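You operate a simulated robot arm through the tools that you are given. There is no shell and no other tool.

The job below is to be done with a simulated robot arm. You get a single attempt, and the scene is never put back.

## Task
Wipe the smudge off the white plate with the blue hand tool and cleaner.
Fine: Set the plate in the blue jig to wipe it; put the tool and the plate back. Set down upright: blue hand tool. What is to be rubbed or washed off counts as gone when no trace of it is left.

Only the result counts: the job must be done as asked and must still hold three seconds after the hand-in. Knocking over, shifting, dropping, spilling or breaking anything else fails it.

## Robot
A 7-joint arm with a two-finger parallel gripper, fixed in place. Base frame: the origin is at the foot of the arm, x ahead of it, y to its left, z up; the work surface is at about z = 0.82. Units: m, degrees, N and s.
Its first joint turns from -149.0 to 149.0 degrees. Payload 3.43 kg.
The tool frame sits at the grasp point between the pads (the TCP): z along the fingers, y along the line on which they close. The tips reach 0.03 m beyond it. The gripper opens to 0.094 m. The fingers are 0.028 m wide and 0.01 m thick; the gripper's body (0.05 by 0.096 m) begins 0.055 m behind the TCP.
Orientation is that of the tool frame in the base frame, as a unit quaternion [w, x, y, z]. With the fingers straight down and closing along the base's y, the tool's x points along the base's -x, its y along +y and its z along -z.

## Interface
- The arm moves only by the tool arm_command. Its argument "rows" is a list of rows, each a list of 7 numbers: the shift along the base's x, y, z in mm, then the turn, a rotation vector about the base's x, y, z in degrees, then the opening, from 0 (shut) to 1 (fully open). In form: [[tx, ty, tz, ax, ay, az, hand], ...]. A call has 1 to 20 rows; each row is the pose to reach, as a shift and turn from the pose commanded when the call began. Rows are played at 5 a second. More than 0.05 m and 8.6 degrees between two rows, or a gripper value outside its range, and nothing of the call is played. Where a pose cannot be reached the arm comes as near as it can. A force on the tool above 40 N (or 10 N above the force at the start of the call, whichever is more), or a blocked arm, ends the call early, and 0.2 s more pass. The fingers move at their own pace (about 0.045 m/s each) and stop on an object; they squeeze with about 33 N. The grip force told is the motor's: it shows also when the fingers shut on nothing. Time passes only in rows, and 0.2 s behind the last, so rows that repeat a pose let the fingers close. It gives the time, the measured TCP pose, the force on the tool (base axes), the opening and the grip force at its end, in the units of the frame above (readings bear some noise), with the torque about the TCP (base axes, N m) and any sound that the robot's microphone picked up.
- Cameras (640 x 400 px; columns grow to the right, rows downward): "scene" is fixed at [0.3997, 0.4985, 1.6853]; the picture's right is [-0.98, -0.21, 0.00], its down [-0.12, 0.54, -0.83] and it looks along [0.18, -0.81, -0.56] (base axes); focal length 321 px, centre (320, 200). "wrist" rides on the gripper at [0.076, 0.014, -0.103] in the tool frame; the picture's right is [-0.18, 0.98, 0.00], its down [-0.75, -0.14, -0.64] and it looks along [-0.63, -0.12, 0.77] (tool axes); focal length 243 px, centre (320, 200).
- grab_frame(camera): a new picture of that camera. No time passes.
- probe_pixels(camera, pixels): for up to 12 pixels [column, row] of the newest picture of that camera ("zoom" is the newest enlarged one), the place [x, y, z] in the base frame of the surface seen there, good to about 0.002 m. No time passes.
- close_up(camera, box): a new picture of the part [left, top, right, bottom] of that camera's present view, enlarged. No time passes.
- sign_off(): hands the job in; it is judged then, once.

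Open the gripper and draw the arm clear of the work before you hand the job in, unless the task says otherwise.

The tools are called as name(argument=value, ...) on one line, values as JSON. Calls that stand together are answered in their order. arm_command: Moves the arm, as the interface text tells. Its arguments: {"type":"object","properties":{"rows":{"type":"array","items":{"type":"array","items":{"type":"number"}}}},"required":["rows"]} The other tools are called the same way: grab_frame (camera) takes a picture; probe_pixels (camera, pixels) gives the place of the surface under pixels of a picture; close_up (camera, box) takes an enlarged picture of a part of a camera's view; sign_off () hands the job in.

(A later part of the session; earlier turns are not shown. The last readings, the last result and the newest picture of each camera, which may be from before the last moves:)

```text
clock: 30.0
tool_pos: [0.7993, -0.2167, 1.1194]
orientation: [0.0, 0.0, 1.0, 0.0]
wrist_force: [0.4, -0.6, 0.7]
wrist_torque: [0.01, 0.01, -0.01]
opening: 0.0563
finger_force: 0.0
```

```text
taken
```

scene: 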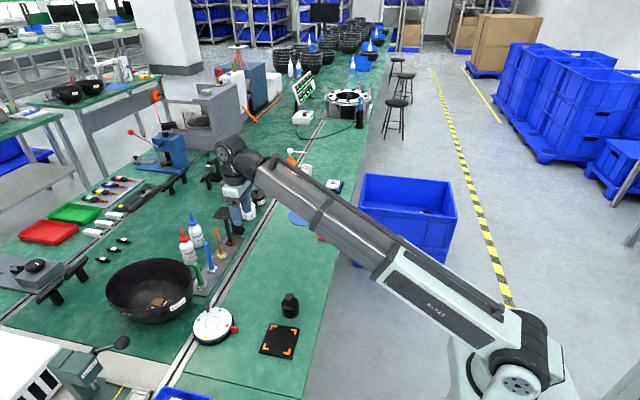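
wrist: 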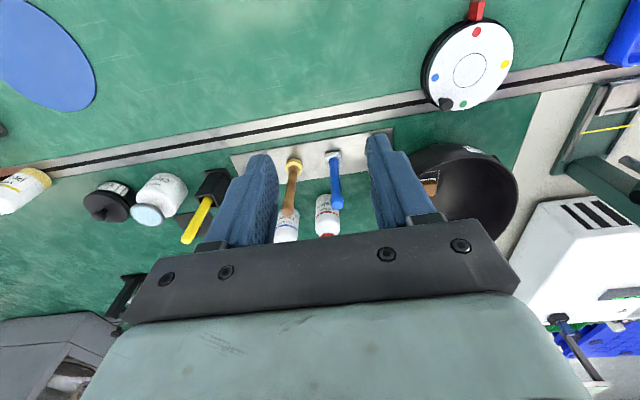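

The blue tool is seen at about (335,155) to (338,205) in the wrist view, brown tool to its left at (292,165). I zoom and probe it.

close_up(camera="wrist", box=[270, 130, 380, 240])

probe_pixels(camera="wrist", pixels=[[332, 154], [334, 165], [336, 180], [338, 195], [338, 206], [294, 162], [292, 180], [288, 212], [327, 157], [338, 157], [352, 145], [325, 200]])

close_up(camera="scene", box=[180, 225, 250, 285])

probe_pixels(camera="scene", pixels=[[206, 242], [207, 250], [209, 258], [211, 267], [206, 240], [217, 232], [222, 255], [196, 268], [201, 287], [185, 245], [193, 232], [232, 238]])

```text
3.64 times, centred on (325, 185) of wrist
```

zoom: 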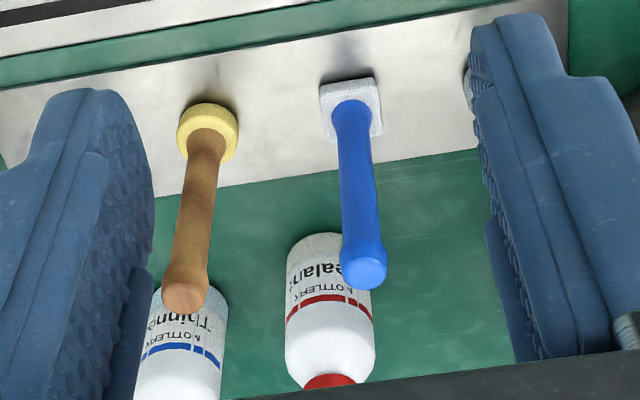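

```text
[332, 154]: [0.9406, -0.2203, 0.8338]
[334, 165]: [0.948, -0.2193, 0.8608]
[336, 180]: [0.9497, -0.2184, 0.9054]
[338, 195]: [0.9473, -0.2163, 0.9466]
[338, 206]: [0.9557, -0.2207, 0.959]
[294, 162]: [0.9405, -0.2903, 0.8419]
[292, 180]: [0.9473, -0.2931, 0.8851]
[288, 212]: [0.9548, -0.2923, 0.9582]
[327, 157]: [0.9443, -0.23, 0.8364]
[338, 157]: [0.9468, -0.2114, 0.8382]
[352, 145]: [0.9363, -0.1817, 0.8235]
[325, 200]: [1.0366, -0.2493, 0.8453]
```

```text
6.67 times, centred on (215, 255) of scene
```

zoom: 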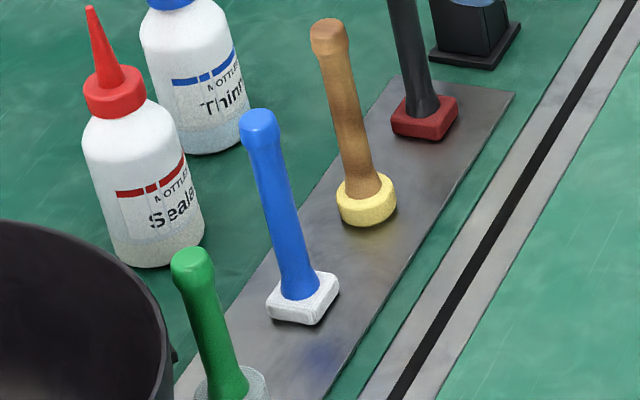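

```text
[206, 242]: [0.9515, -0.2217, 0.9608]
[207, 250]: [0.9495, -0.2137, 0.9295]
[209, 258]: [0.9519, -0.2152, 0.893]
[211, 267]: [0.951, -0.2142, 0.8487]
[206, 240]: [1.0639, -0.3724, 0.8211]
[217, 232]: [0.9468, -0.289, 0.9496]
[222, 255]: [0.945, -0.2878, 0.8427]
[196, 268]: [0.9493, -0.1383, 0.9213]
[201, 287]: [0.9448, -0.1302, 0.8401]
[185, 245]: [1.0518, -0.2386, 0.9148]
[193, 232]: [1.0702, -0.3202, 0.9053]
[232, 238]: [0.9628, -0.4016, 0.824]
```

The blue handle's axis is about (0.956,-0.219), top z≈0.963, pad (≈30 mm square) on the strip at 0.8235; neighbours are ±75 mm in y. I go above it with the fingers at 0.6 opening, tips still above the handle's top.

arm_command(rows=[[30, 0, -10, 0, 0, 0, 0.6], [65, -1, -20, 0, 0, 0, 0.6], [100, -2, -40, 0, 0, 0, 0.6], [130, -3, -60, 0, 0, 0, 0.6], [156, -3, -80, 0, 0, 0, 0.6], [156, -3, -90, 0, 0, 0, 0.6], [156, -3, -90, 0, 0, 0, 0.6]])

grab_frame(camera="wrist")

close_up(camera="scene", box=[170, 190, 270, 290])

```text
clock: 31.6
tool_pos: [0.9519, -0.2201, 1.0298]
orientation: [-0.001, -0.001, 1.0, 0.0]
wrist_force: [0.1, 0.7, -0.1]
wrist_torque: [0.0, -0.01, -0.02]
opening: 0.0564
finger_force: 0.1
```

```text
taken
```

wrist: 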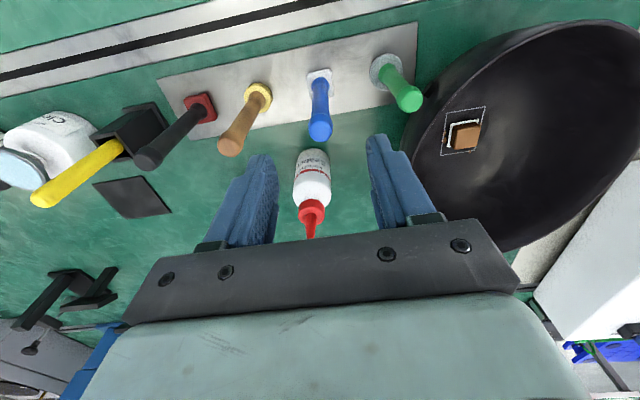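

```text
4.00 times, centred on (220, 240) of scene
```

zoom: 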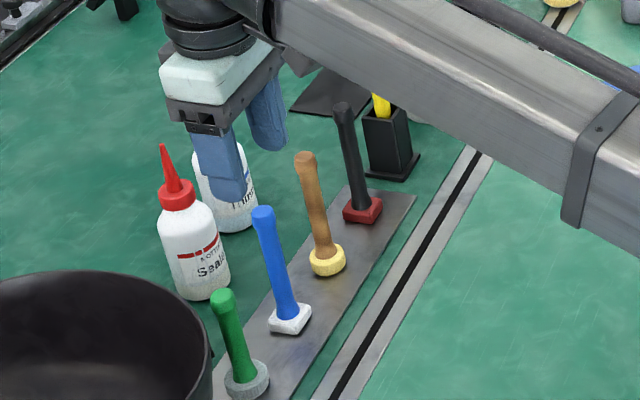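

Now the blue tool's cap shows at (320,130). I zoom and probe its handle for exact centring.

close_up(camera="wrist", box=[270, 50, 370, 150])

probe_pixels(camera="wrist", pixels=[[320, 130], [320, 124], [321, 115], [311, 125], [331, 125], [313, 100], [327, 100], [320, 100], [320, 88], [309, 76], [332, 73], [320, 137]])

```text
4.00 times, centred on (320, 100) of wrist
```

zoom: 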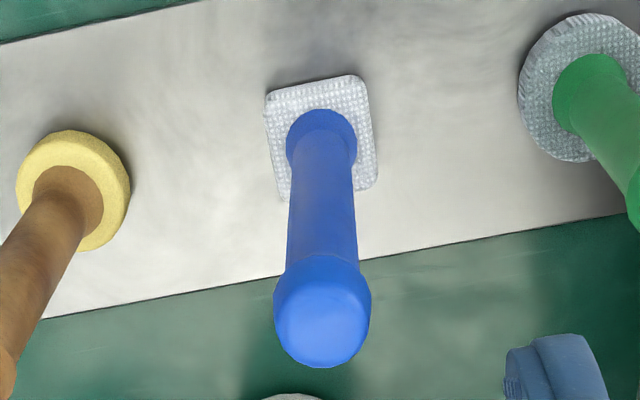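

```text
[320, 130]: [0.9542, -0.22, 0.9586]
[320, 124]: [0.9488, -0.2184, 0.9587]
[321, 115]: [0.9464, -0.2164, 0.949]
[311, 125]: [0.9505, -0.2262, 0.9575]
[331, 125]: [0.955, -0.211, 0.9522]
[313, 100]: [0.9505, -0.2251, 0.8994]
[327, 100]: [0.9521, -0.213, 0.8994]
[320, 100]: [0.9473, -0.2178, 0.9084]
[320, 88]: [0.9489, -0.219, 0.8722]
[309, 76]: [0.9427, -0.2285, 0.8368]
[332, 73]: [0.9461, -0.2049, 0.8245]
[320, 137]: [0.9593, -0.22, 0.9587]
```

The handle's axis is about (0.955,-0.219), top 0.959. I descend around it to TCP z≈0.916 with fingers ±28 mm either side.

arm_command(rows=[[2, 1, -25, 0, 0, 0, 0.6], [2, 1, -50, 0, 0, 0, 0.6], [2, 1, -75, 0, 0, 0, 0.6], [2, 1, -95, 0, 0, 0, 0.6], [2, 1, -113, 0, 0, 0, 0.6], [2, 1, -113, 0, 0, 0, 0.6]])

grab_frame(camera="wrist")

close_up(camera="scene", box=[170, 205, 250, 285])

```text
clock: 33.0
tool_pos: [0.9577, -0.2182, 0.9174]
orientation: [0.0, 0.0, 1.0, 0.0]
wrist_force: [0.1, 0.4, -0.4]
wrist_torque: [0.02, 0.02, -0.02]
opening: 0.0562
finger_force: 0.1
```

```text
taken
```

wrist: 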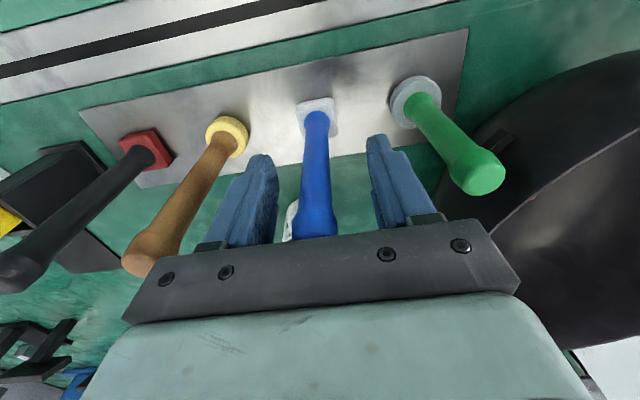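

```text
5.00 times, centred on (210, 245) of scene
```

zoom: 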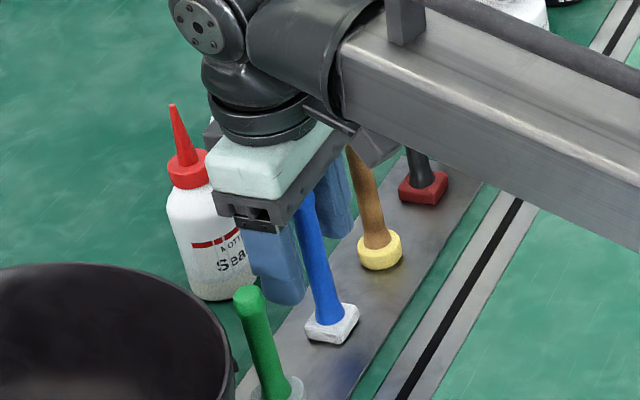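

The handle stands centred between the fingers (wrist view 315,180). I close on it.

arm_command(rows=[[0, 0, 0, 0, 0, 0, 0.4], [0, 0, 0, 0, 0, 0, 0.25], [0, 0, 0, 0, 0, 0, 0.1], [0, 0, 0, 0, 0, 0, 0], [0, 0, 0, 0, 0, 0, 0], [0, 0, 0, 0, 0, 0, 0], [0, 0, 0, 0, 0, 0, 0]])

close_up(camera="wrist", box=[220, 60, 420, 260])

```text
clock: 34.6
tool_pos: [0.9581, -0.2178, 0.9165]
orientation: [0.0, 0.0, 1.0, -0.001]
wrist_force: [-0.1, -0.7, 0.6]
wrist_torque: [-0.02, -0.02, 0.01]
opening: 0.0188
finger_force: 32.6
```

```text
2.00 times, centred on (320, 160) of wrist
```

zoom: 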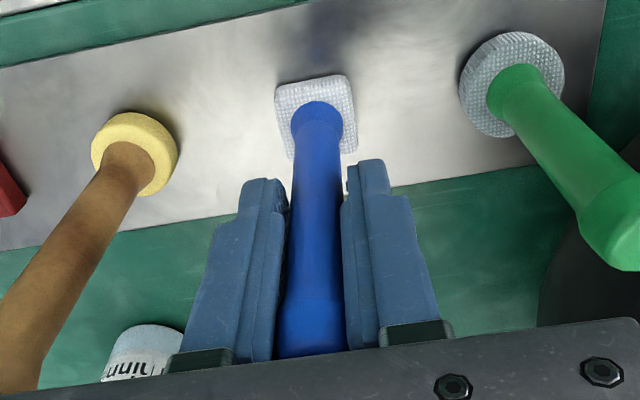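

Gripped at 0.0188 opening, 32.6 N. I lift slowly by 20 mm and check that the tool follows upright (I track all shifts from this pose to return it exactly).

arm_command(rows=[[0, 0, 2, 0, 0, 0, 0], [0, 0, 4, 0, 0, 0, 0], [0, 0, 7, 0, 0, 0, 0], [0, 0, 11, 0, 0, 0, 0], [0, 0, 15, 0, 0, 0, 0], [0, 0, 20, 0, 0, 0, 0], [0, 0, 20, 0, 0, 0, 0]])

close_up(camera="wrist", box=[220, 60, 420, 260])

close_up(camera="scene", box=[170, 205, 250, 285])

```text
clock: 36.2
tool_pos: [0.9557, -0.2175, 0.9376]
orientation: [0.001, 0.0, 1.0, 0.001]
wrist_force: [-0.4, 0.8, -0.2]
wrist_torque: [0.02, -0.03, 0.05]
opening: 0.0188
finger_force: 32.9
```

```text
2.00 times, centred on (320, 160) of wrist
```

zoom: 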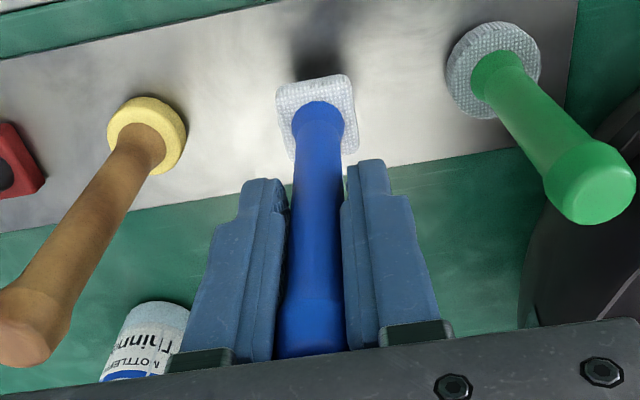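

```text
5.00 times, centred on (210, 245) of scene
```

zoom: 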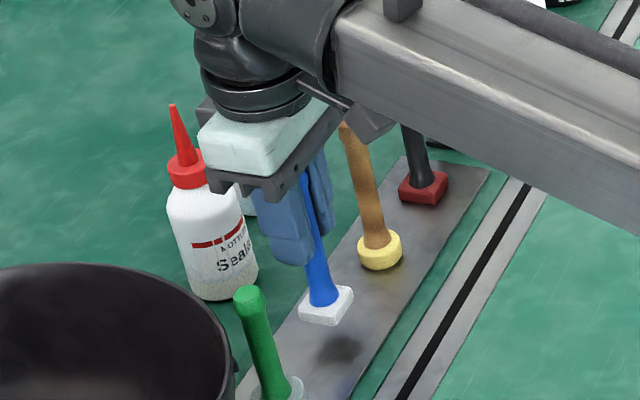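

The tool follows, upright. I lift it high, draw in to x≈0.85 and move along to the cleaner's y, where I can look at the dish.

arm_command(rows=[[0, 0, 20, 0, 0, 0, 0], [0, 0, 50, 0, 0, 0, 0], [0, 0, 85, 0, 0, 0, 0], [0, 0, 120, 0, 0, 0, 0], [0, 0, 155, 0, 0, 0, 0], [-15, 0, 180, 0, 0, 0, 0], [-45, -5, 190, 0, 0, 0, 0], [-80, -15, 190, 0, 0, 0, 0], [-110, -35, 190, 0, 0, 0, 0], [-130, -65, 190, 0, 0, 0, 0], [-140, -100, 190, 0, 0, 0, 0], [-140, -135, 190, 0, 0, 0, 0], [-140, -170, 190, 0, 0, 0, 0], [-140, -205, 190, 0, 0, 0, 0], [-140, -240, 190, 0, 0, 0, 0], [-140, -275, 190, 0, 0, 0, 0], [-140, -310, 190, 0, 0, 0, 0], [-140, -335, 190, 0, 0, 0, 0], [-140, -347, 190, 0, 0, 0, 0], [-140, -347, 190, 0, 0, 0, 0]])

grab_frame(camera="wrist")

grab_frame(camera="scene")

```text
clock: 40.4
tool_pos: [0.8161, -0.5655, 1.1262]
orientation: [0.0, 0.0, 1.0, 0.0]
wrist_force: [-0.9, -0.3, -0.8]
wrist_torque: [-0.01, -0.02, 0.0]
opening: 0.0188
finger_force: 33.0
```

```text
taken
```

wrist: 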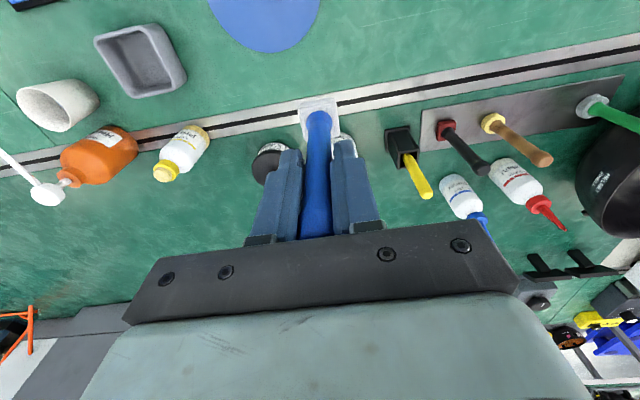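

```text
taken
```

scene: 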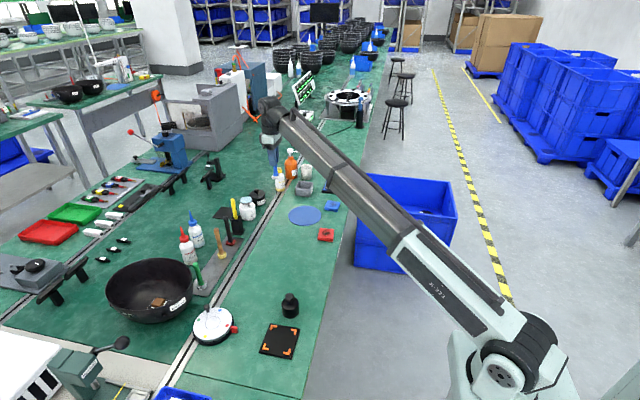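

The tool is held near (0.816,-0.566,1.126). The dish is visible in the scene view at about (247,199); I zoom there and probe its rim and the yellow stick.

close_up(camera="scene", box=[225, 180, 275, 225])

probe_pixels(camera="scene", pixels=[[247, 199], [242, 200], [252, 198], [247, 197], [247, 202], [233, 200], [235, 210]])

```text
8.89 times, centred on (250, 202) of scene
```

zoom: 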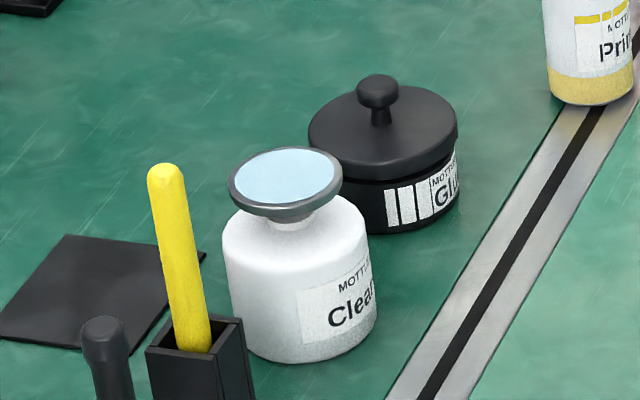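

```text
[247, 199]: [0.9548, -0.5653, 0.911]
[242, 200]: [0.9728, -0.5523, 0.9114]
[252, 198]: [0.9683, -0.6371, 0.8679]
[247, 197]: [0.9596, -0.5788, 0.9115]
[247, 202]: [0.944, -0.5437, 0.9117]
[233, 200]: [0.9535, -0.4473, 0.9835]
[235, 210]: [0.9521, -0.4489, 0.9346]
```

I probe the dish rim in the zoom: left (231,182), right (340,175), back (285,149), front (285,208), centre (286,175).

probe_pixels(camera="zoom", pixels=[[286, 176], [233, 182], [338, 172], [285, 150], [285, 204], [245, 182], [330, 172], [260, 157], [310, 200], [290, 228], [226, 240], [372, 240]])

```text
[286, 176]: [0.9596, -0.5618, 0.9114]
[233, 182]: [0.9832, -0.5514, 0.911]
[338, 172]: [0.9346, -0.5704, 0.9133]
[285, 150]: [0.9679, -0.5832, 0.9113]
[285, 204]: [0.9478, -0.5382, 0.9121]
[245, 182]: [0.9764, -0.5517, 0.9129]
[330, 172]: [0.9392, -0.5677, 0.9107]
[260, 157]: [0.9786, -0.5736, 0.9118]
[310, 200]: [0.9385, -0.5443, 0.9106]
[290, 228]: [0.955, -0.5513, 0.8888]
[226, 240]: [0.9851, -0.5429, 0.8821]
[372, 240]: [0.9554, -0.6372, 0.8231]
```

The dish centre is (0.959,-0.561), radius 25 mm, z 0.9115. I move the pad above it, about 30 mm higher, to test the reach and check alignment.

arm_command(rows=[[25, 1, 0, 0, 0, 0, 0], [55, 2, -5, 0, 0, 0, 0], [85, 3, -15, 0, 0, 0, 0], [115, 4, -30, 0, 0, 0, 0], [135, 4, -50, 0, 0, 0, 0], [143, 4, -70, 0, 0, 0, 0], [143, 4, -90, 0, 0, 0, 0], [143, 4, -90, 0, 0, 0, 0], [143, 4, -90, 0, 0, 0, 0]])

grab_frame(camera="wrist")

close_up(camera="scene", box=[225, 160, 285, 220])

```text
clock: 42.4
tool_pos: [0.9601, -0.5591, 1.0358]
orientation: [-0.001, -0.001, 1.0, 0.0]
wrist_force: [-0.4, 0.4, -0.6]
wrist_torque: [-0.03, -0.01, -0.02]
opening: 0.0184
finger_force: 32.7
```

```text
taken
```

wrist: 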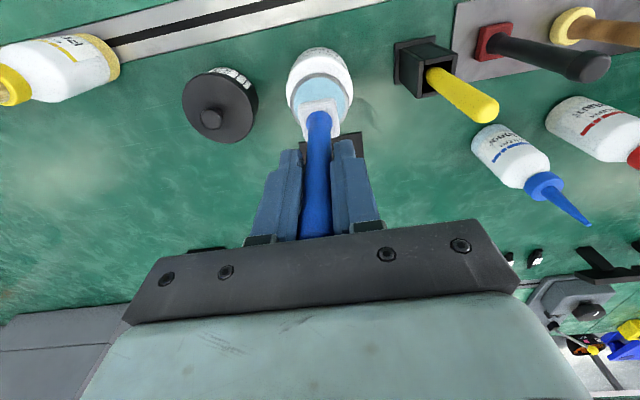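

```text
6.67 times, centred on (255, 190) of scene
```

zoom: 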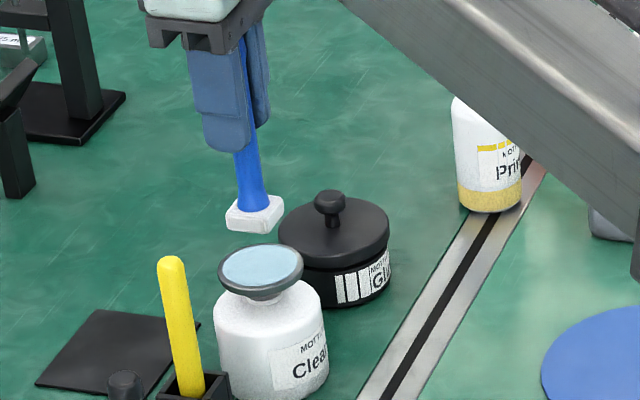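

Reached (0.960,-0.559,1.036), pad hanging above the dish. I probe the pad and the dish from the wrist view to align them.

close_up(camera="wrist", box=[270, 40, 370, 150])

probe_pixels(camera="wrist", pixels=[[304, 106], [335, 101], [340, 130], [310, 135], [320, 105], [291, 92], [350, 92], [320, 76], [318, 140], [298, 80], [345, 80], [342, 140]])

```text
3.64 times, centred on (320, 95) of wrist
```

zoom: 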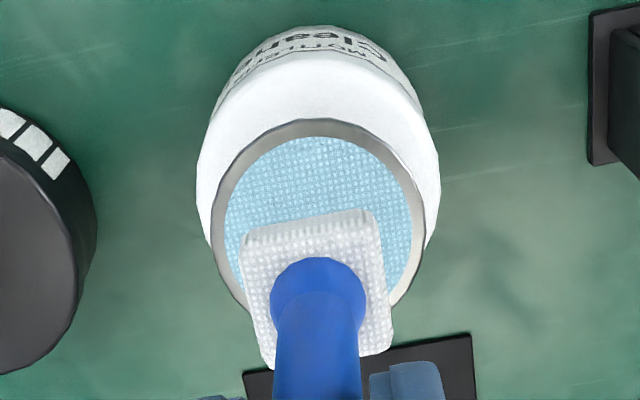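

```text
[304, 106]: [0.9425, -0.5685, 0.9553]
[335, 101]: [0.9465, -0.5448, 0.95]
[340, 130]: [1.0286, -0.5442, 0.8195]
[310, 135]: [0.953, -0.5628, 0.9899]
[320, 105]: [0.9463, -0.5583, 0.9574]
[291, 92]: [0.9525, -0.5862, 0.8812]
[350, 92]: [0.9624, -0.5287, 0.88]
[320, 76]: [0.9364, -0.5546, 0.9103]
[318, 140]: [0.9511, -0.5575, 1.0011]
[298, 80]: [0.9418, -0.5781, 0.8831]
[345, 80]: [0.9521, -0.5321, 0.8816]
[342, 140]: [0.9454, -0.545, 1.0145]
```

Pad centre is about (0.956,-0.557), dish centre (0.960,-0.561). I shift +3/−3 mm and descend to ~3 mm above the dish.

arm_command(rows=[[3, -3, 0, 0, 0, 0, 0], [3, -3, -8, 0, 0, 0, 0], [3, -3, -16, 0, 0, 0, 0], [3, -3, -23, 0, 0, 0, 0], [3, -3, -28, 0, 0, 0, 0], [3, -3, -28, 0, 0, 0, 0]])

close_up(camera="wrist", box=[270, 40, 370, 150])

close_up(camera="scene", box=[230, 180, 270, 220])

```text
clock: 43.8
tool_pos: [0.9618, -0.564, 1.0085]
orientation: [0.0, 0.0, 1.0, 0.0]
wrist_force: [-0.6, -0.8, -0.7]
wrist_torque: [-0.01, 0.03, 0.0]
opening: 0.0187
finger_force: 32.8
```

```text
3.64 times, centred on (320, 95) of wrist
```

zoom: 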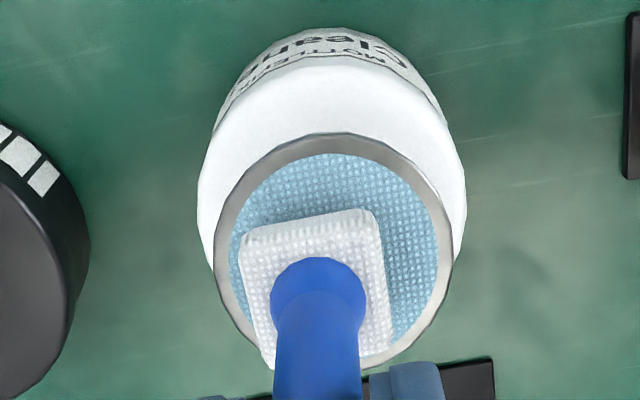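

```text
10.00 times, centred on (250, 200) of scene
```

zoom: 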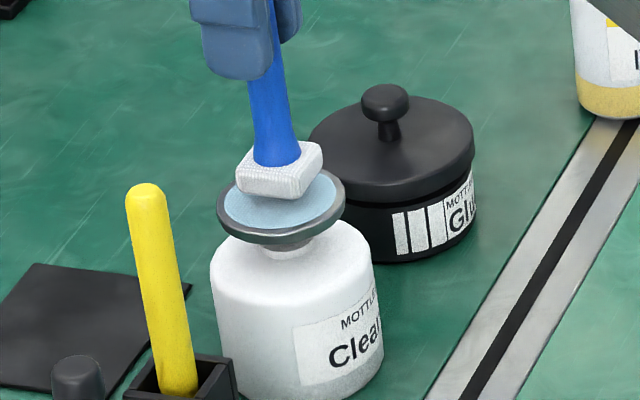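

Pad is ~4 mm above the dish and slightly to the −y side; I shift +2 mm y and press down gently, watching the force.

arm_command(rows=[[-0.5, 2, 0, 0, 0, 0, 0], [-0.5, 2, -2, 0, 0, 0, 0], [-0.5, 2, -4, 0, 0, 0, 0], [-0.5, 2, -5, 0, 0, 0, 0], [-0.5, 2, -5, 0, 0, 0, 0]])

close_up(camera="scene", box=[230, 180, 270, 220])

```text
clock: 45.0
tool_pos: [0.9629, -0.5616, 1.0044]
orientation: [0.0, -0.001, 1.0, 0.0]
wrist_force: [-0.4, -1.2, -1.0]
wrist_torque: [0.01, 0.04, 0.01]
opening: 0.0187
finger_force: 32.8
```

```text
10.00 times, centred on (250, 200) of scene
```

zoom: 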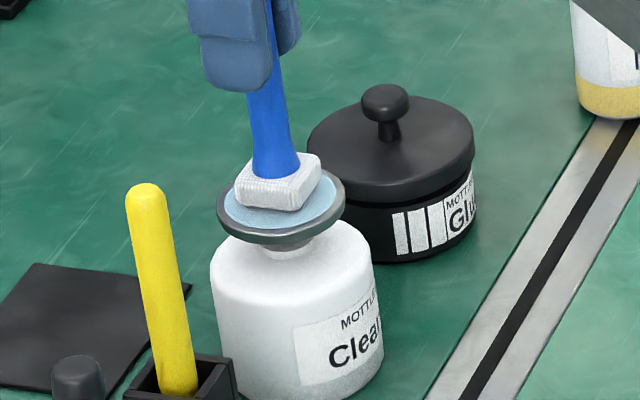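

No contact force yet (about 1 N). I press further in 1 mm steps.

arm_command(rows=[[0, 0, -1, 0, 0, 0, 0], [0, 0, -2, 0, 0, 0, 0], [0, 0, -3, 0, 0, 0, 0], [0, 0, -3, 0, 0, 0, 0]])

close_up(camera="scene", box=[230, 180, 270, 220])

```text
clock: 46.0
tool_pos: [0.9619, -0.5614, 1.0002]
orientation: [0.0, 0.001, 1.0, 0.0]
wrist_force: [-0.1, -0.3, -0.8]
wrist_torque: [0.01, -0.03, -0.02]
opening: 0.0185
finger_force: 33.3
```

```text
10.00 times, centred on (250, 200) of scene
```

zoom: 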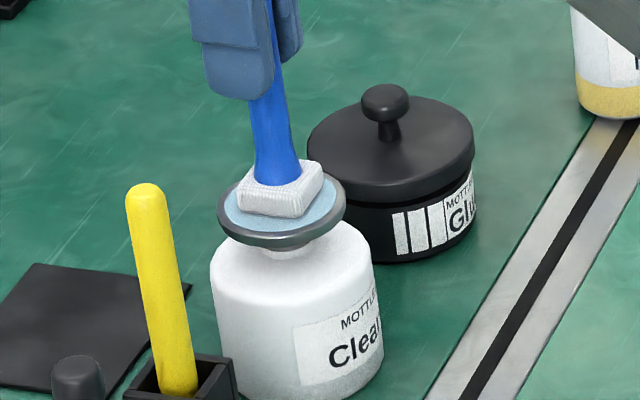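

Still no force (0.8 N). I continue down in 1 mm steps.

arm_command(rows=[[0, 0, -1, 0, 0, 0, 0], [0, 0, -2, 0, 0, 0, 0], [0, 0, -3, 0, 0, 0, 0], [0, 0, -4, 0, 0, 0, 0], [0, 0, -4, 0, 0, 0, 0]])

close_up(camera="scene", box=[230, 180, 270, 220])

close_up(camera="wrist", box=[270, 40, 370, 150])

```text
clock: 47.2
tool_pos: [0.9623, -0.5613, 0.996]
orientation: [0.0, 0.0, 1.0, 0.0]
wrist_force: [1.3, -0.5, 0.6]
wrist_torque: [0.03, -0.05, 0.02]
opening: 0.0185
finger_force: 32.9
```

```text
10.00 times, centred on (250, 200) of scene
```

zoom: 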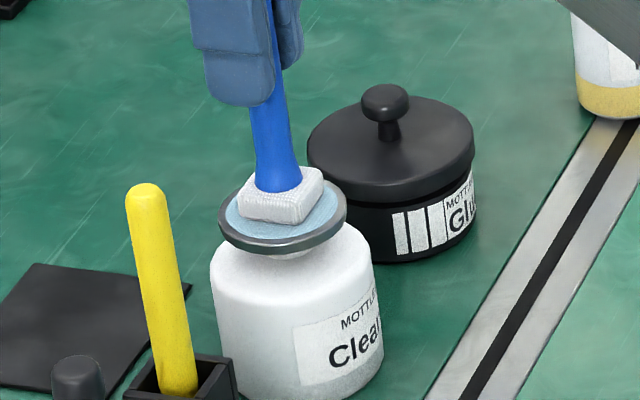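

```text
3.64 times, centred on (320, 95) of wrist
```

zoom: 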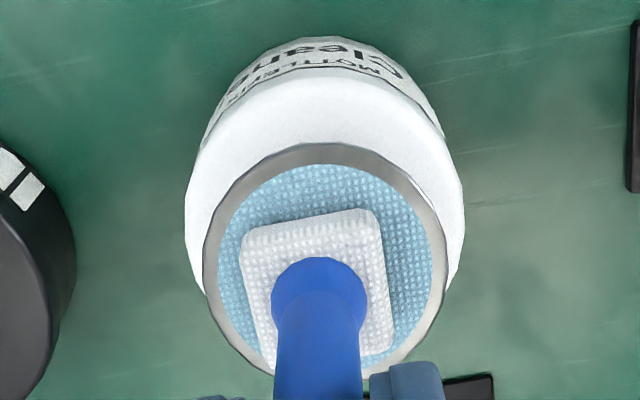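

The dish has begun to sink (its rim now covers most of the neck) with little force. I press on in 1 mm steps to the end of its travel.

arm_command(rows=[[0, 0, -1, 0, 0, 0, 0], [0, 0, -2, 0, 0, 0, 0], [0, 0, -3, 0, 0, 0, 0], [0, 0, -3, 0, 0, 0, 0]])

close_up(camera="scene", box=[230, 180, 270, 220])

```text
clock: 48.2
tool_pos: [0.9631, -0.5629, 0.9944]
orientation: [0.0, 0.0, 1.0, 0.001]
wrist_force: [0.1, 0.3, 2.5]
wrist_torque: [-0.01, -0.02, 0.03]
opening: 0.0187
finger_force: 33.0
```

```text
10.00 times, centred on (250, 200) of scene
```

zoom: 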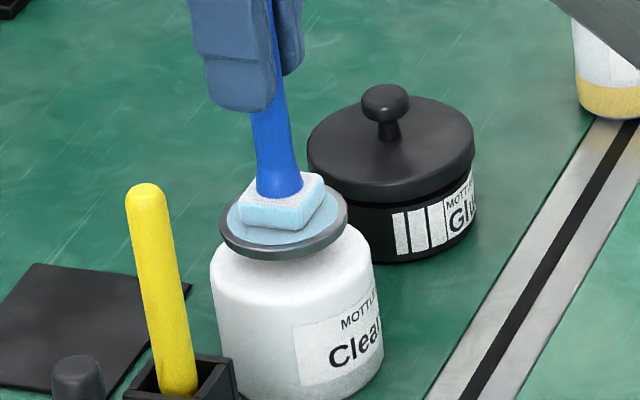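

The pad turned light blue — it has taken up cleaner (reaction 2.5 N). I lift off gently by 50 mm and check.

arm_command(rows=[[0, 0, 3, 0, 0, 0, 0], [0, 0, 7, 0, 0, 0, 0], [0, 0, 12, 0, 0, 0, 0], [0, 0, 20, 0, 0, 0, 0], [0, 0, 30, 0, 0, 0, 0], [0, 0, 45, 0, 0, 0, 0], [0, 0, 63, 0, 0, 0, 0], [0, 0, 63, 0, 0, 0, 0]])

close_up(camera="scene", box=[225, 160, 285, 220])

grab_frame(camera="wrist")

```text
clock: 50.0
tool_pos: [0.9625, -0.5605, 1.0563]
orientation: [0.0, 0.0, 1.0, 0.0]
wrist_force: [0.7, -0.2, -0.8]
wrist_torque: [-0.01, -0.02, -0.02]
opening: 0.0186
finger_force: 32.5
```

```text
6.67 times, centred on (255, 190) of scene
```

zoom: 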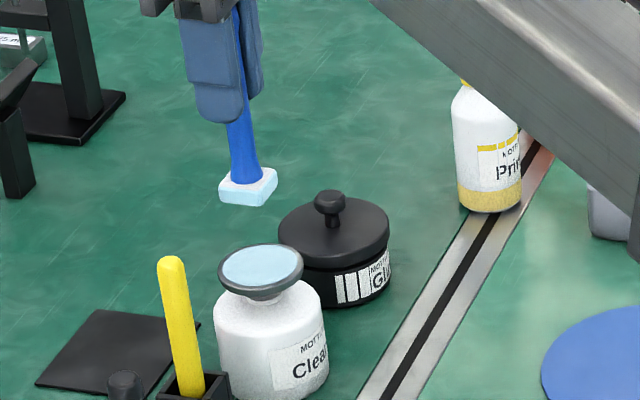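

```text
taken
```

wrist: 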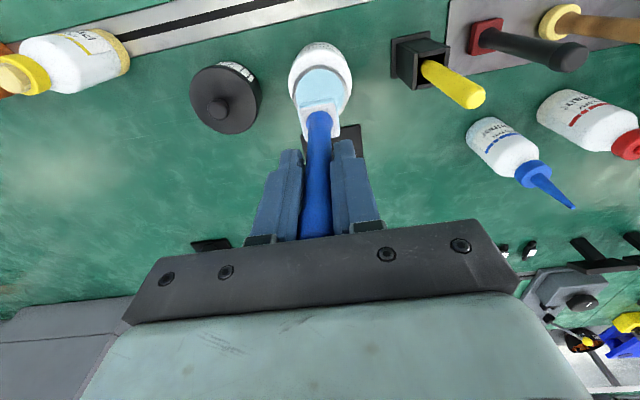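

The pad is wet and the dish has sprung back. I carry the tool inward and then over the jig, staying high.

arm_command(rows=[[-25, 0, 15, 0, 0, 0, 0], [-60, 0, 30, 0, 0, 0, 0], [-95, 0, 30, 0, 0, 0, 0], [-130, 0, 30, 0, 0, 0, 0], [-165, 0, 30, 0, 0, 0, 0], [-200, -5, 30, 0, 0, 0, 0], [-230, -20, 30, 0, 0, 0, 0], [-255, -45, 30, 0, 0, 0, 0], [-275, -80, 30, 0, 0, 0, 0], [-290, -115, 30, 0, 0, 0, 0], [-300, -150, 30, 0, 0, 0, 0], [-310, -185, 30, 0, 0, 0, 0], [-317, -220, 30, 0, 0, 0, 0], [-322, -255, 30, 0, 0, 0, 0], [-325, -285, 20, 0, 0, 0, 0], [-326, -310, 5, 0, 0, 0, 0], [-326, -324, -15, 0, 0, 0, 0], [-326, -324, -45, 0, 0, 0, 0], [-326, -324, -45, 0, 0, 0, 0]])

grab_frame(camera="wrist")

close_up(camera="scene", box=[300, 140, 360, 200])

```text
clock: 54.0
tool_pos: [0.637, -0.8858, 1.0109]
orientation: [0.0, 0.0, 1.0, 0.0]
wrist_force: [-0.2, -0.2, -1.0]
wrist_torque: [0.0, 0.0, -0.04]
opening: 0.0186
finger_force: 33.4
```

```text
taken
```

wrist: 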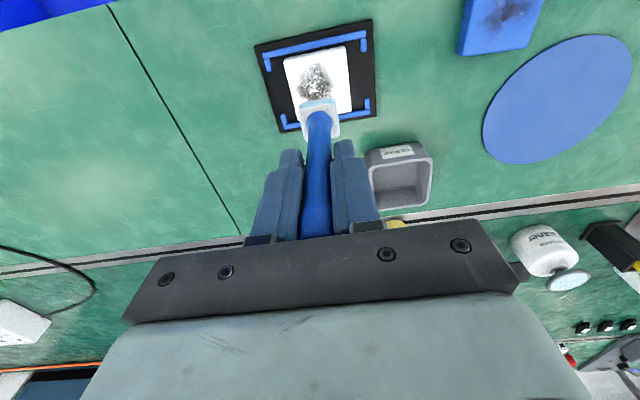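

```text
6.67 times, centred on (330, 170) of scene
```

zoom: 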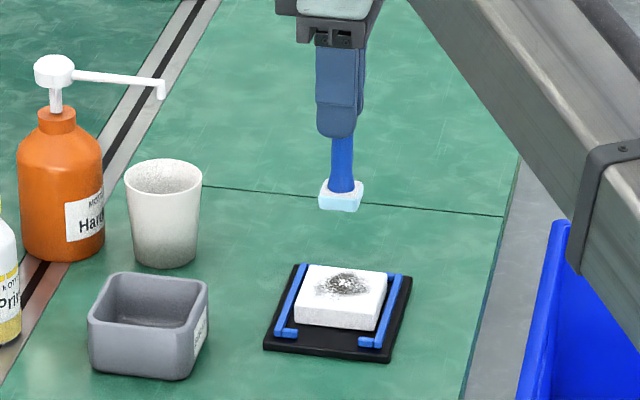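

The tool hangs above the plate. I lower the pad to about 8 mm above the plate and check alignment.

arm_command(rows=[[0, 0, -20, 0, 0, 0, 0], [0, 0, -40, 0, 0, 0, 0], [0, 0, -55, 0, 0, 0, 0], [0, 0, -64, 0, 0, 0, 0], [0, 0, -64, 0, 0, 0, 0]])

close_up(camera="wrist", box=[240, 20, 400, 160])

close_up(camera="scene", box=[310, 160, 350, 200])

```text
clock: 55.2
tool_pos: [0.6358, -0.8857, 0.9481]
orientation: [0.0, 0.0, 1.0, 0.0]
wrist_force: [0.3, -0.8, -1.1]
wrist_torque: [0.01, 0.03, 0.02]
opening: 0.0184
finger_force: 32.7
```

```text
2.86 times, centred on (320, 90) of wrist
```

zoom: 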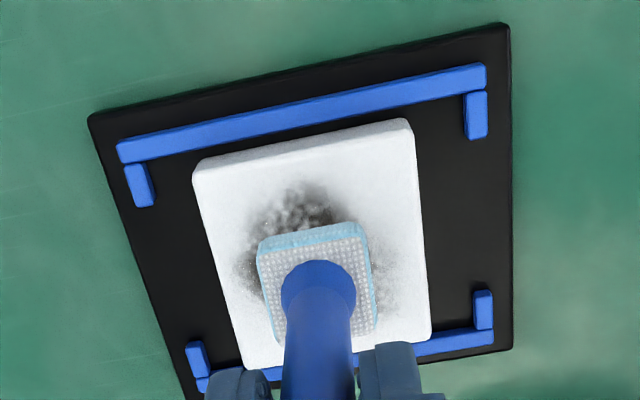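

```text
10.00 times, centred on (330, 180) of scene
```

zoom: 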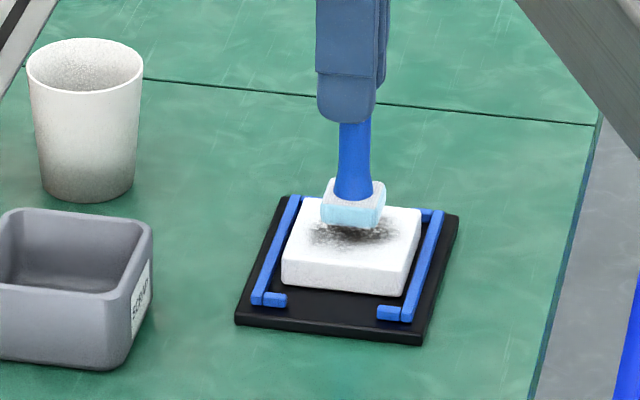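

Pad is centred over the smudge. I lower in 1 mm steps until I feel contact.

arm_command(rows=[[0, 0, -4, 0, 0, 0, 0], [0, 0, -6, 0, 0, 0, 0], [0, 0, -8, 0, 0, 0, 0], [0, 0, -9, 0, 0, 0, 0], [0, 0, -9, 0, 0, 0, 0]])

close_up(camera="scene", box=[315, 170, 345, 195])

```text
clock: 56.4
tool_pos: [0.6363, -0.8854, 0.9388]
orientation: [0.0, 0.0, 1.0, -0.001]
wrist_force: [0.2, -0.1, -0.1]
wrist_torque: [0.0, 0.03, 0.0]
opening: 0.0187
finger_force: 32.7
```

```text
16.00 times, centred on (330, 182) of scene
```

zoom: 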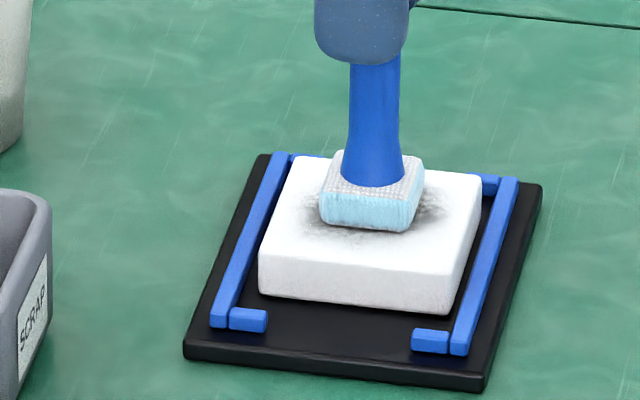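

Near contact but no force yet. I go down in further small steps.

arm_command(rows=[[0, 0, -0.7, 0, 0, 0, 0], [0, 0, -1.4, 0, 0, 0, 0], [0, 0, -2, 0, 0, 0, 0], [0, 0, -2, 0, 0, 0, 0]])

close_up(camera="scene", box=[315, 170, 345, 195])

```text
clock: 57.4
tool_pos: [0.6365, -0.8853, 0.9375]
orientation: [0.0, 0.001, 1.0, -0.001]
wrist_force: [1.0, -0.5, 12.7]
wrist_torque: [-0.03, 0.0, -0.03]
opening: 0.0184
finger_force: 33.3
```

```text
16.00 times, centred on (330, 182) of scene
```

zoom: 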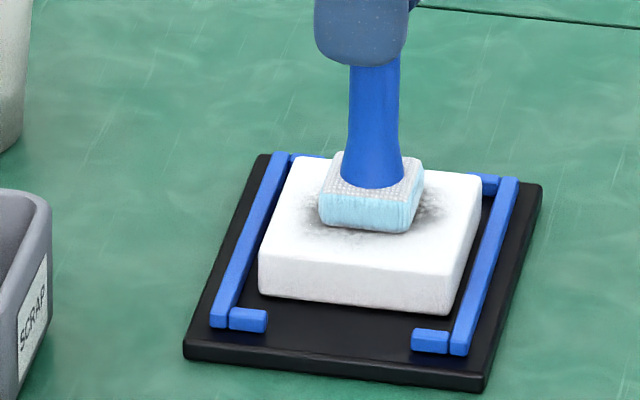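

Contact with 12.7 N at this depth. I ease up 0.5 mm and do a few x strokes at the middle to see the effect.

arm_command(rows=[[0, 0, 0.5, 0, 0, 0, 0], [6, 0, 0.5, 0, 0, 0, 0], [12, 0, 0.5, 0, 0, 0, 0], [6, 0, 0.5, 0, 0, 0, 0], [0, 0, 0.5, 0, 0, 0, 0], [-6, 0, 0.5, 0, 0, 0, 0], [-12, 0, 0.5, 0, 0, 0, 0], [-6, 0, 0.5, 0, 0, 0, 0], [0, 0, 0.5, 0, 0, 0, 0], [0, 0, 0.5, 0, 0, 0, 0]])

close_up(camera="scene", box=[315, 170, 345, 195])

close_up(camera="wrist", box=[240, 20, 400, 160])

```text
clock: 59.6
tool_pos: [0.6355, -0.886, 0.938]
orientation: [0.0, 0.0, 1.0, 0.0]
wrist_force: [-2.9, -0.4, 10.3]
wrist_torque: [0.01, 0.33, -0.03]
opening: 0.0185
finger_force: 33.0
```

```text
16.00 times, centred on (330, 182) of scene
```

zoom: 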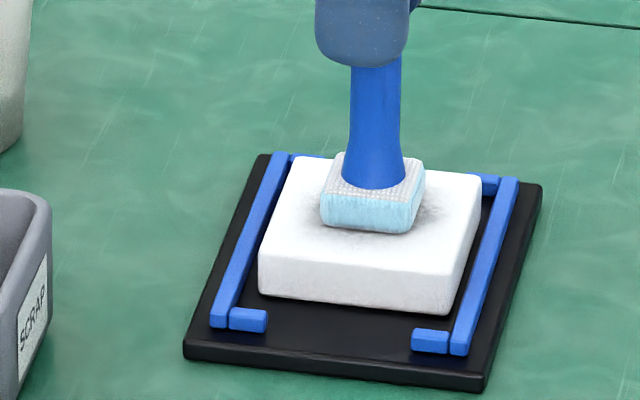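

```text
2.86 times, centred on (320, 90) of wrist
```

zoom: 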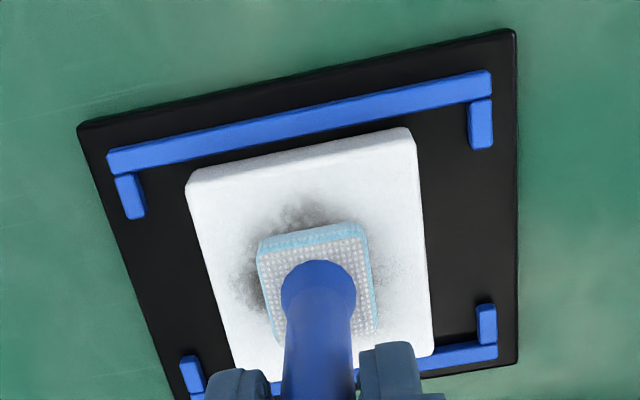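

The smudge is fading and the plate stays put. I now rub in rows at y +6 and +12 mm.

arm_command(rows=[[0, 6, 0, 0, 0, 0, 0], [7, 6, 0, 0, 0, 0, 0], [13, 6, 0, 0, 0, 0, 0], [7, 6, 0, 0, 0, 0, 0], [0, 6, 0, 0, 0, 0, 0], [-7, 6, 0, 0, 0, 0, 0], [-13, 6, 0, 0, 0, 0, 0], [-13, 12, 0, 0, 0, 0, 0], [-7, 12, 0, 0, 0, 0, 0], [0, 12, 0, 0, 0, 0, 0], [7, 12, 0, 0, 0, 0, 0], [13, 12, 0, 0, 0, 0, 0], [7, 12, 0, 0, 0, 0, 0], [0, 12, 0, 0, 0, 0, 0], [-7, 12, 0, 0, 0, 0, 0], [-13, 12, 0, 0, 0, 0, 0], [-7, 8, 0, 0, 0, 0, 0], [0, 4, 0, 0, 0, 0, 0], [0, 0, 0, 0, 0, 0, 0]])

close_up(camera="scene", box=[315, 170, 345, 195])

close_up(camera="wrist", box=[240, 20, 400, 160])

```text
clock: 63.6
tool_pos: [0.6355, -0.8847, 0.9384]
orientation: [0.001, 0.0, 1.0, 0.0]
wrist_force: [-0.4, 4.8, 12.9]
wrist_torque: [0.22, 0.1, 0.0]
opening: 0.0184
finger_force: 33.3
```

```text
16.00 times, centred on (330, 182) of scene
```

zoom: 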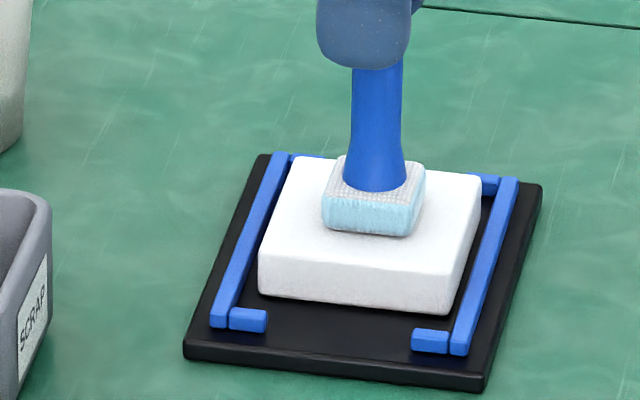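

```text
2.86 times, centred on (320, 90) of wrist
```

zoom: 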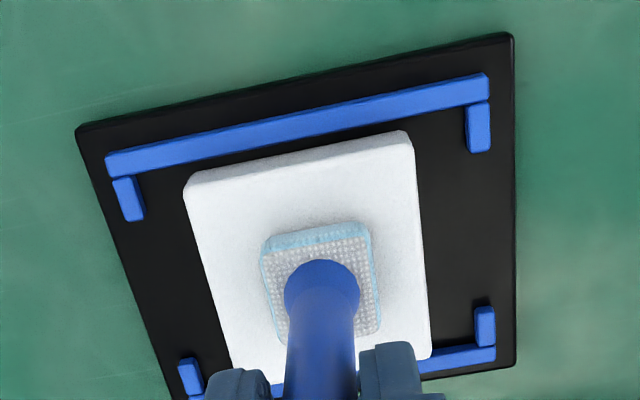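

Almost all has vanished. I rub the −y side too (rows at −6 and −12 mm), easing up 0.3 mm.

arm_command(rows=[[0, -6, 0.3, 0, 0, 0, 0], [7, -6, 0.3, 0, 0, 0, 0], [13, -6, 0.3, 0, 0, 0, 0], [7, -6, 0.3, 0, 0, 0, 0], [0, -6, 0.3, 0, 0, 0, 0], [-7, -6, 0.3, 0, 0, 0, 0], [-13, -6, 0.3, 0, 0, 0, 0], [-13, -12, 0.3, 0, 0, 0, 0], [-7, -12, 0.3, 0, 0, 0, 0], [0, -12, 0.3, 0, 0, 0, 0], [7, -12, 0.3, 0, 0, 0, 0], [13, -12, 0.3, 0, 0, 0, 0], [7, -12, 0.3, 0, 0, 0, 0], [0, -12, 0.3, 0, 0, 0, 0], [-7, -12, 0.3, 0, 0, 0, 0], [-13, -12, 0.3, 0, 0, 0, 0], [-10, -6, 0.3, 0, 0, 0, 0], [-7, 0, 0.3, 0, 0, 0, 0], [0, 0, 0.3, 0, 0, 0, 0]])

close_up(camera="scene", box=[315, 170, 345, 195])

close_up(camera="wrist", box=[240, 20, 400, 160])

```text
clock: 67.6
tool_pos: [0.6354, -0.8861, 0.9375]
orientation: [0.001, 0.0, 1.0, 0.0]
wrist_force: [-3.7, 0.5, 9.9]
wrist_torque: [0.06, 0.38, 0.02]
opening: 0.0185
finger_force: 33.3
```

```text
16.00 times, centred on (330, 182) of scene
```

zoom: 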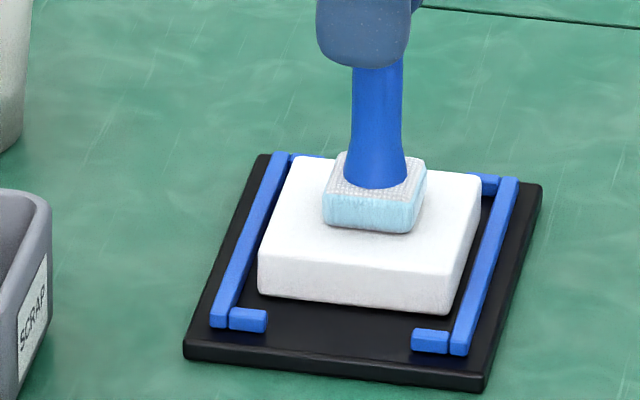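

```text
2.86 times, centred on (320, 90) of wrist
```

zoom: 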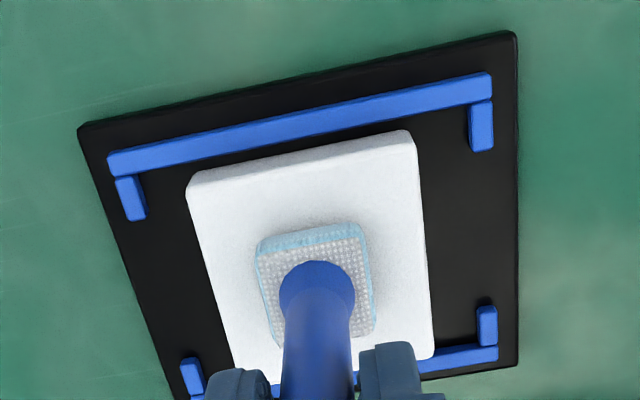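

The plate looks clean. I lift the pad 60 mm to inspect the plate and the pad.

arm_command(rows=[[0, 0, 2, 0, 0, 0, 0], [0, 0, 10, 0, 0, 0, 0], [0, 0, 25, 0, 0, 0, 0], [0, 0, 45, 0, 0, 0, 0], [0, 0, 60, 0, 0, 0, 0], [0, 0, 60, 0, 0, 0, 0]])

close_up(camera="scene", box=[310, 150, 350, 195])

close_up(camera="wrist", box=[260, 10, 380, 150])

close_up(camera="scene", box=[322, 176, 342, 190])

```text
clock: 69.0
tool_pos: [0.6355, -0.8859, 0.9979]
orientation: [0.0, 0.0, 1.0, 0.001]
wrist_force: [0.1, 0.3, -0.4]
wrist_torque: [-0.02, 0.0, 0.0]
opening: 0.0188
finger_force: 33.2
```

```text
8.89 times, centred on (330, 172) of scene
```

zoom: 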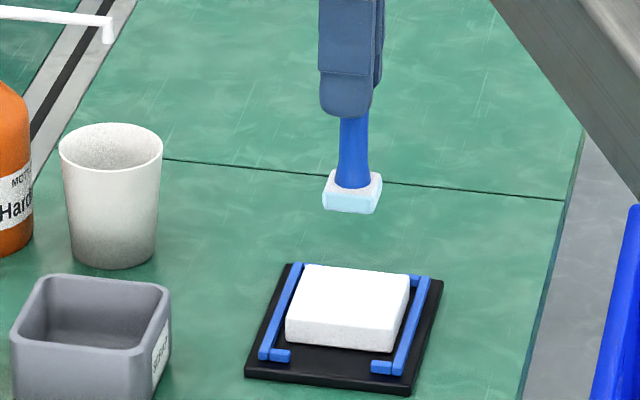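

```text
2.86 times, centred on (320, 80) of wrist
```

zoom: 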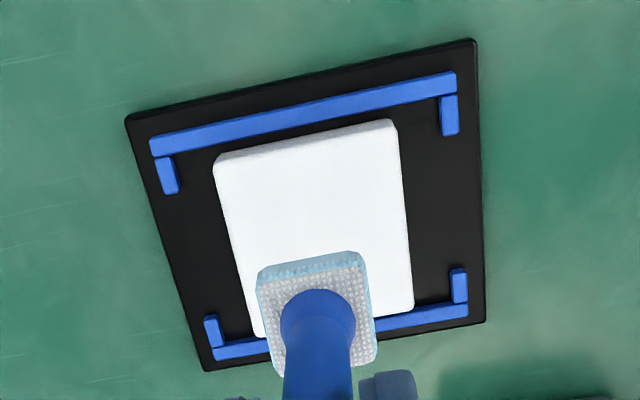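

```text
16.00 times, centred on (332, 183) of scene
```

zoom: 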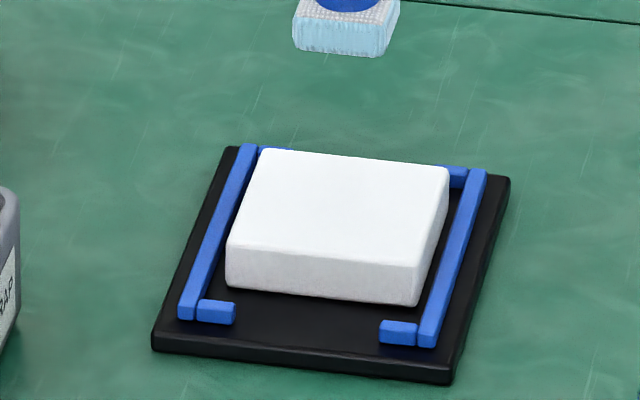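

No trace visible, but to be certain I make one more pass with y strokes over the whole face at the same light pressure.

arm_command(rows=[[0, 0, -30, 0, 0, 0, 0], [0, 0, -50, 0, 0, 0, 0], [0, 0, -57, 0, 0, 0, 0], [0, 0, -60, 0, 0, 0, 0], [-7, 0, -60, 0, 0, 0, 0], [-13, 0, -60, 0, 0, 0, 0], [-13, 7, -60, 0, 0, 0, 0], [-13, 13, -60, 0, 0, 0, 0], [-13, 6, -60, 0, 0, 0, 0], [-13, -1, -60, 0, 0, 0, 0], [-13, -7, -60, 0, 0, 0, 0], [-13, -13, -60, 0, 0, 0, 0], [-6, -13, -60, 0, 0, 0, 0], [-6, -7, -60, 0, 0, 0, 0], [-6, 0, -60, 0, 0, 0, 0], [-6, 7, -60, 0, 0, 0, 0], [-6, 13, -60, 0, 0, 0, 0], [1, 13, -60, 0, 0, 0, 0], [1, 6, -60, 0, 0, 0, 0], [1, 0, -60, 0, 0, 0, 0]])

close_up(camera="scene", box=[315, 170, 345, 195])

```text
clock: 73.2
tool_pos: [0.6372, -0.885, 0.9357]
orientation: [-0.001, 0.0, 1.0, 0.001]
wrist_force: [0.6, 2.9, 9.9]
wrist_torque: [0.17, -0.1, 0.0]
opening: 0.0186
finger_force: 32.8
```

```text
16.00 times, centred on (330, 182) of scene
```

zoom: 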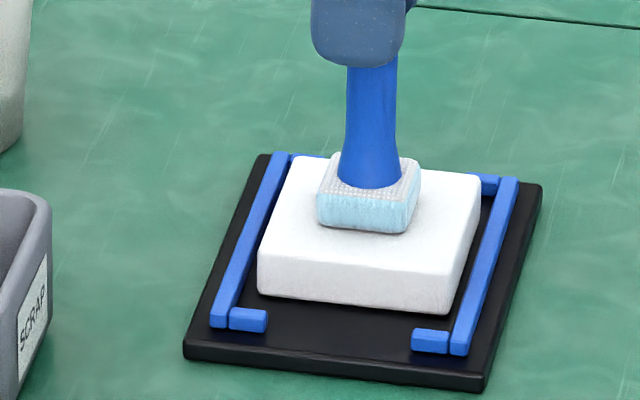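

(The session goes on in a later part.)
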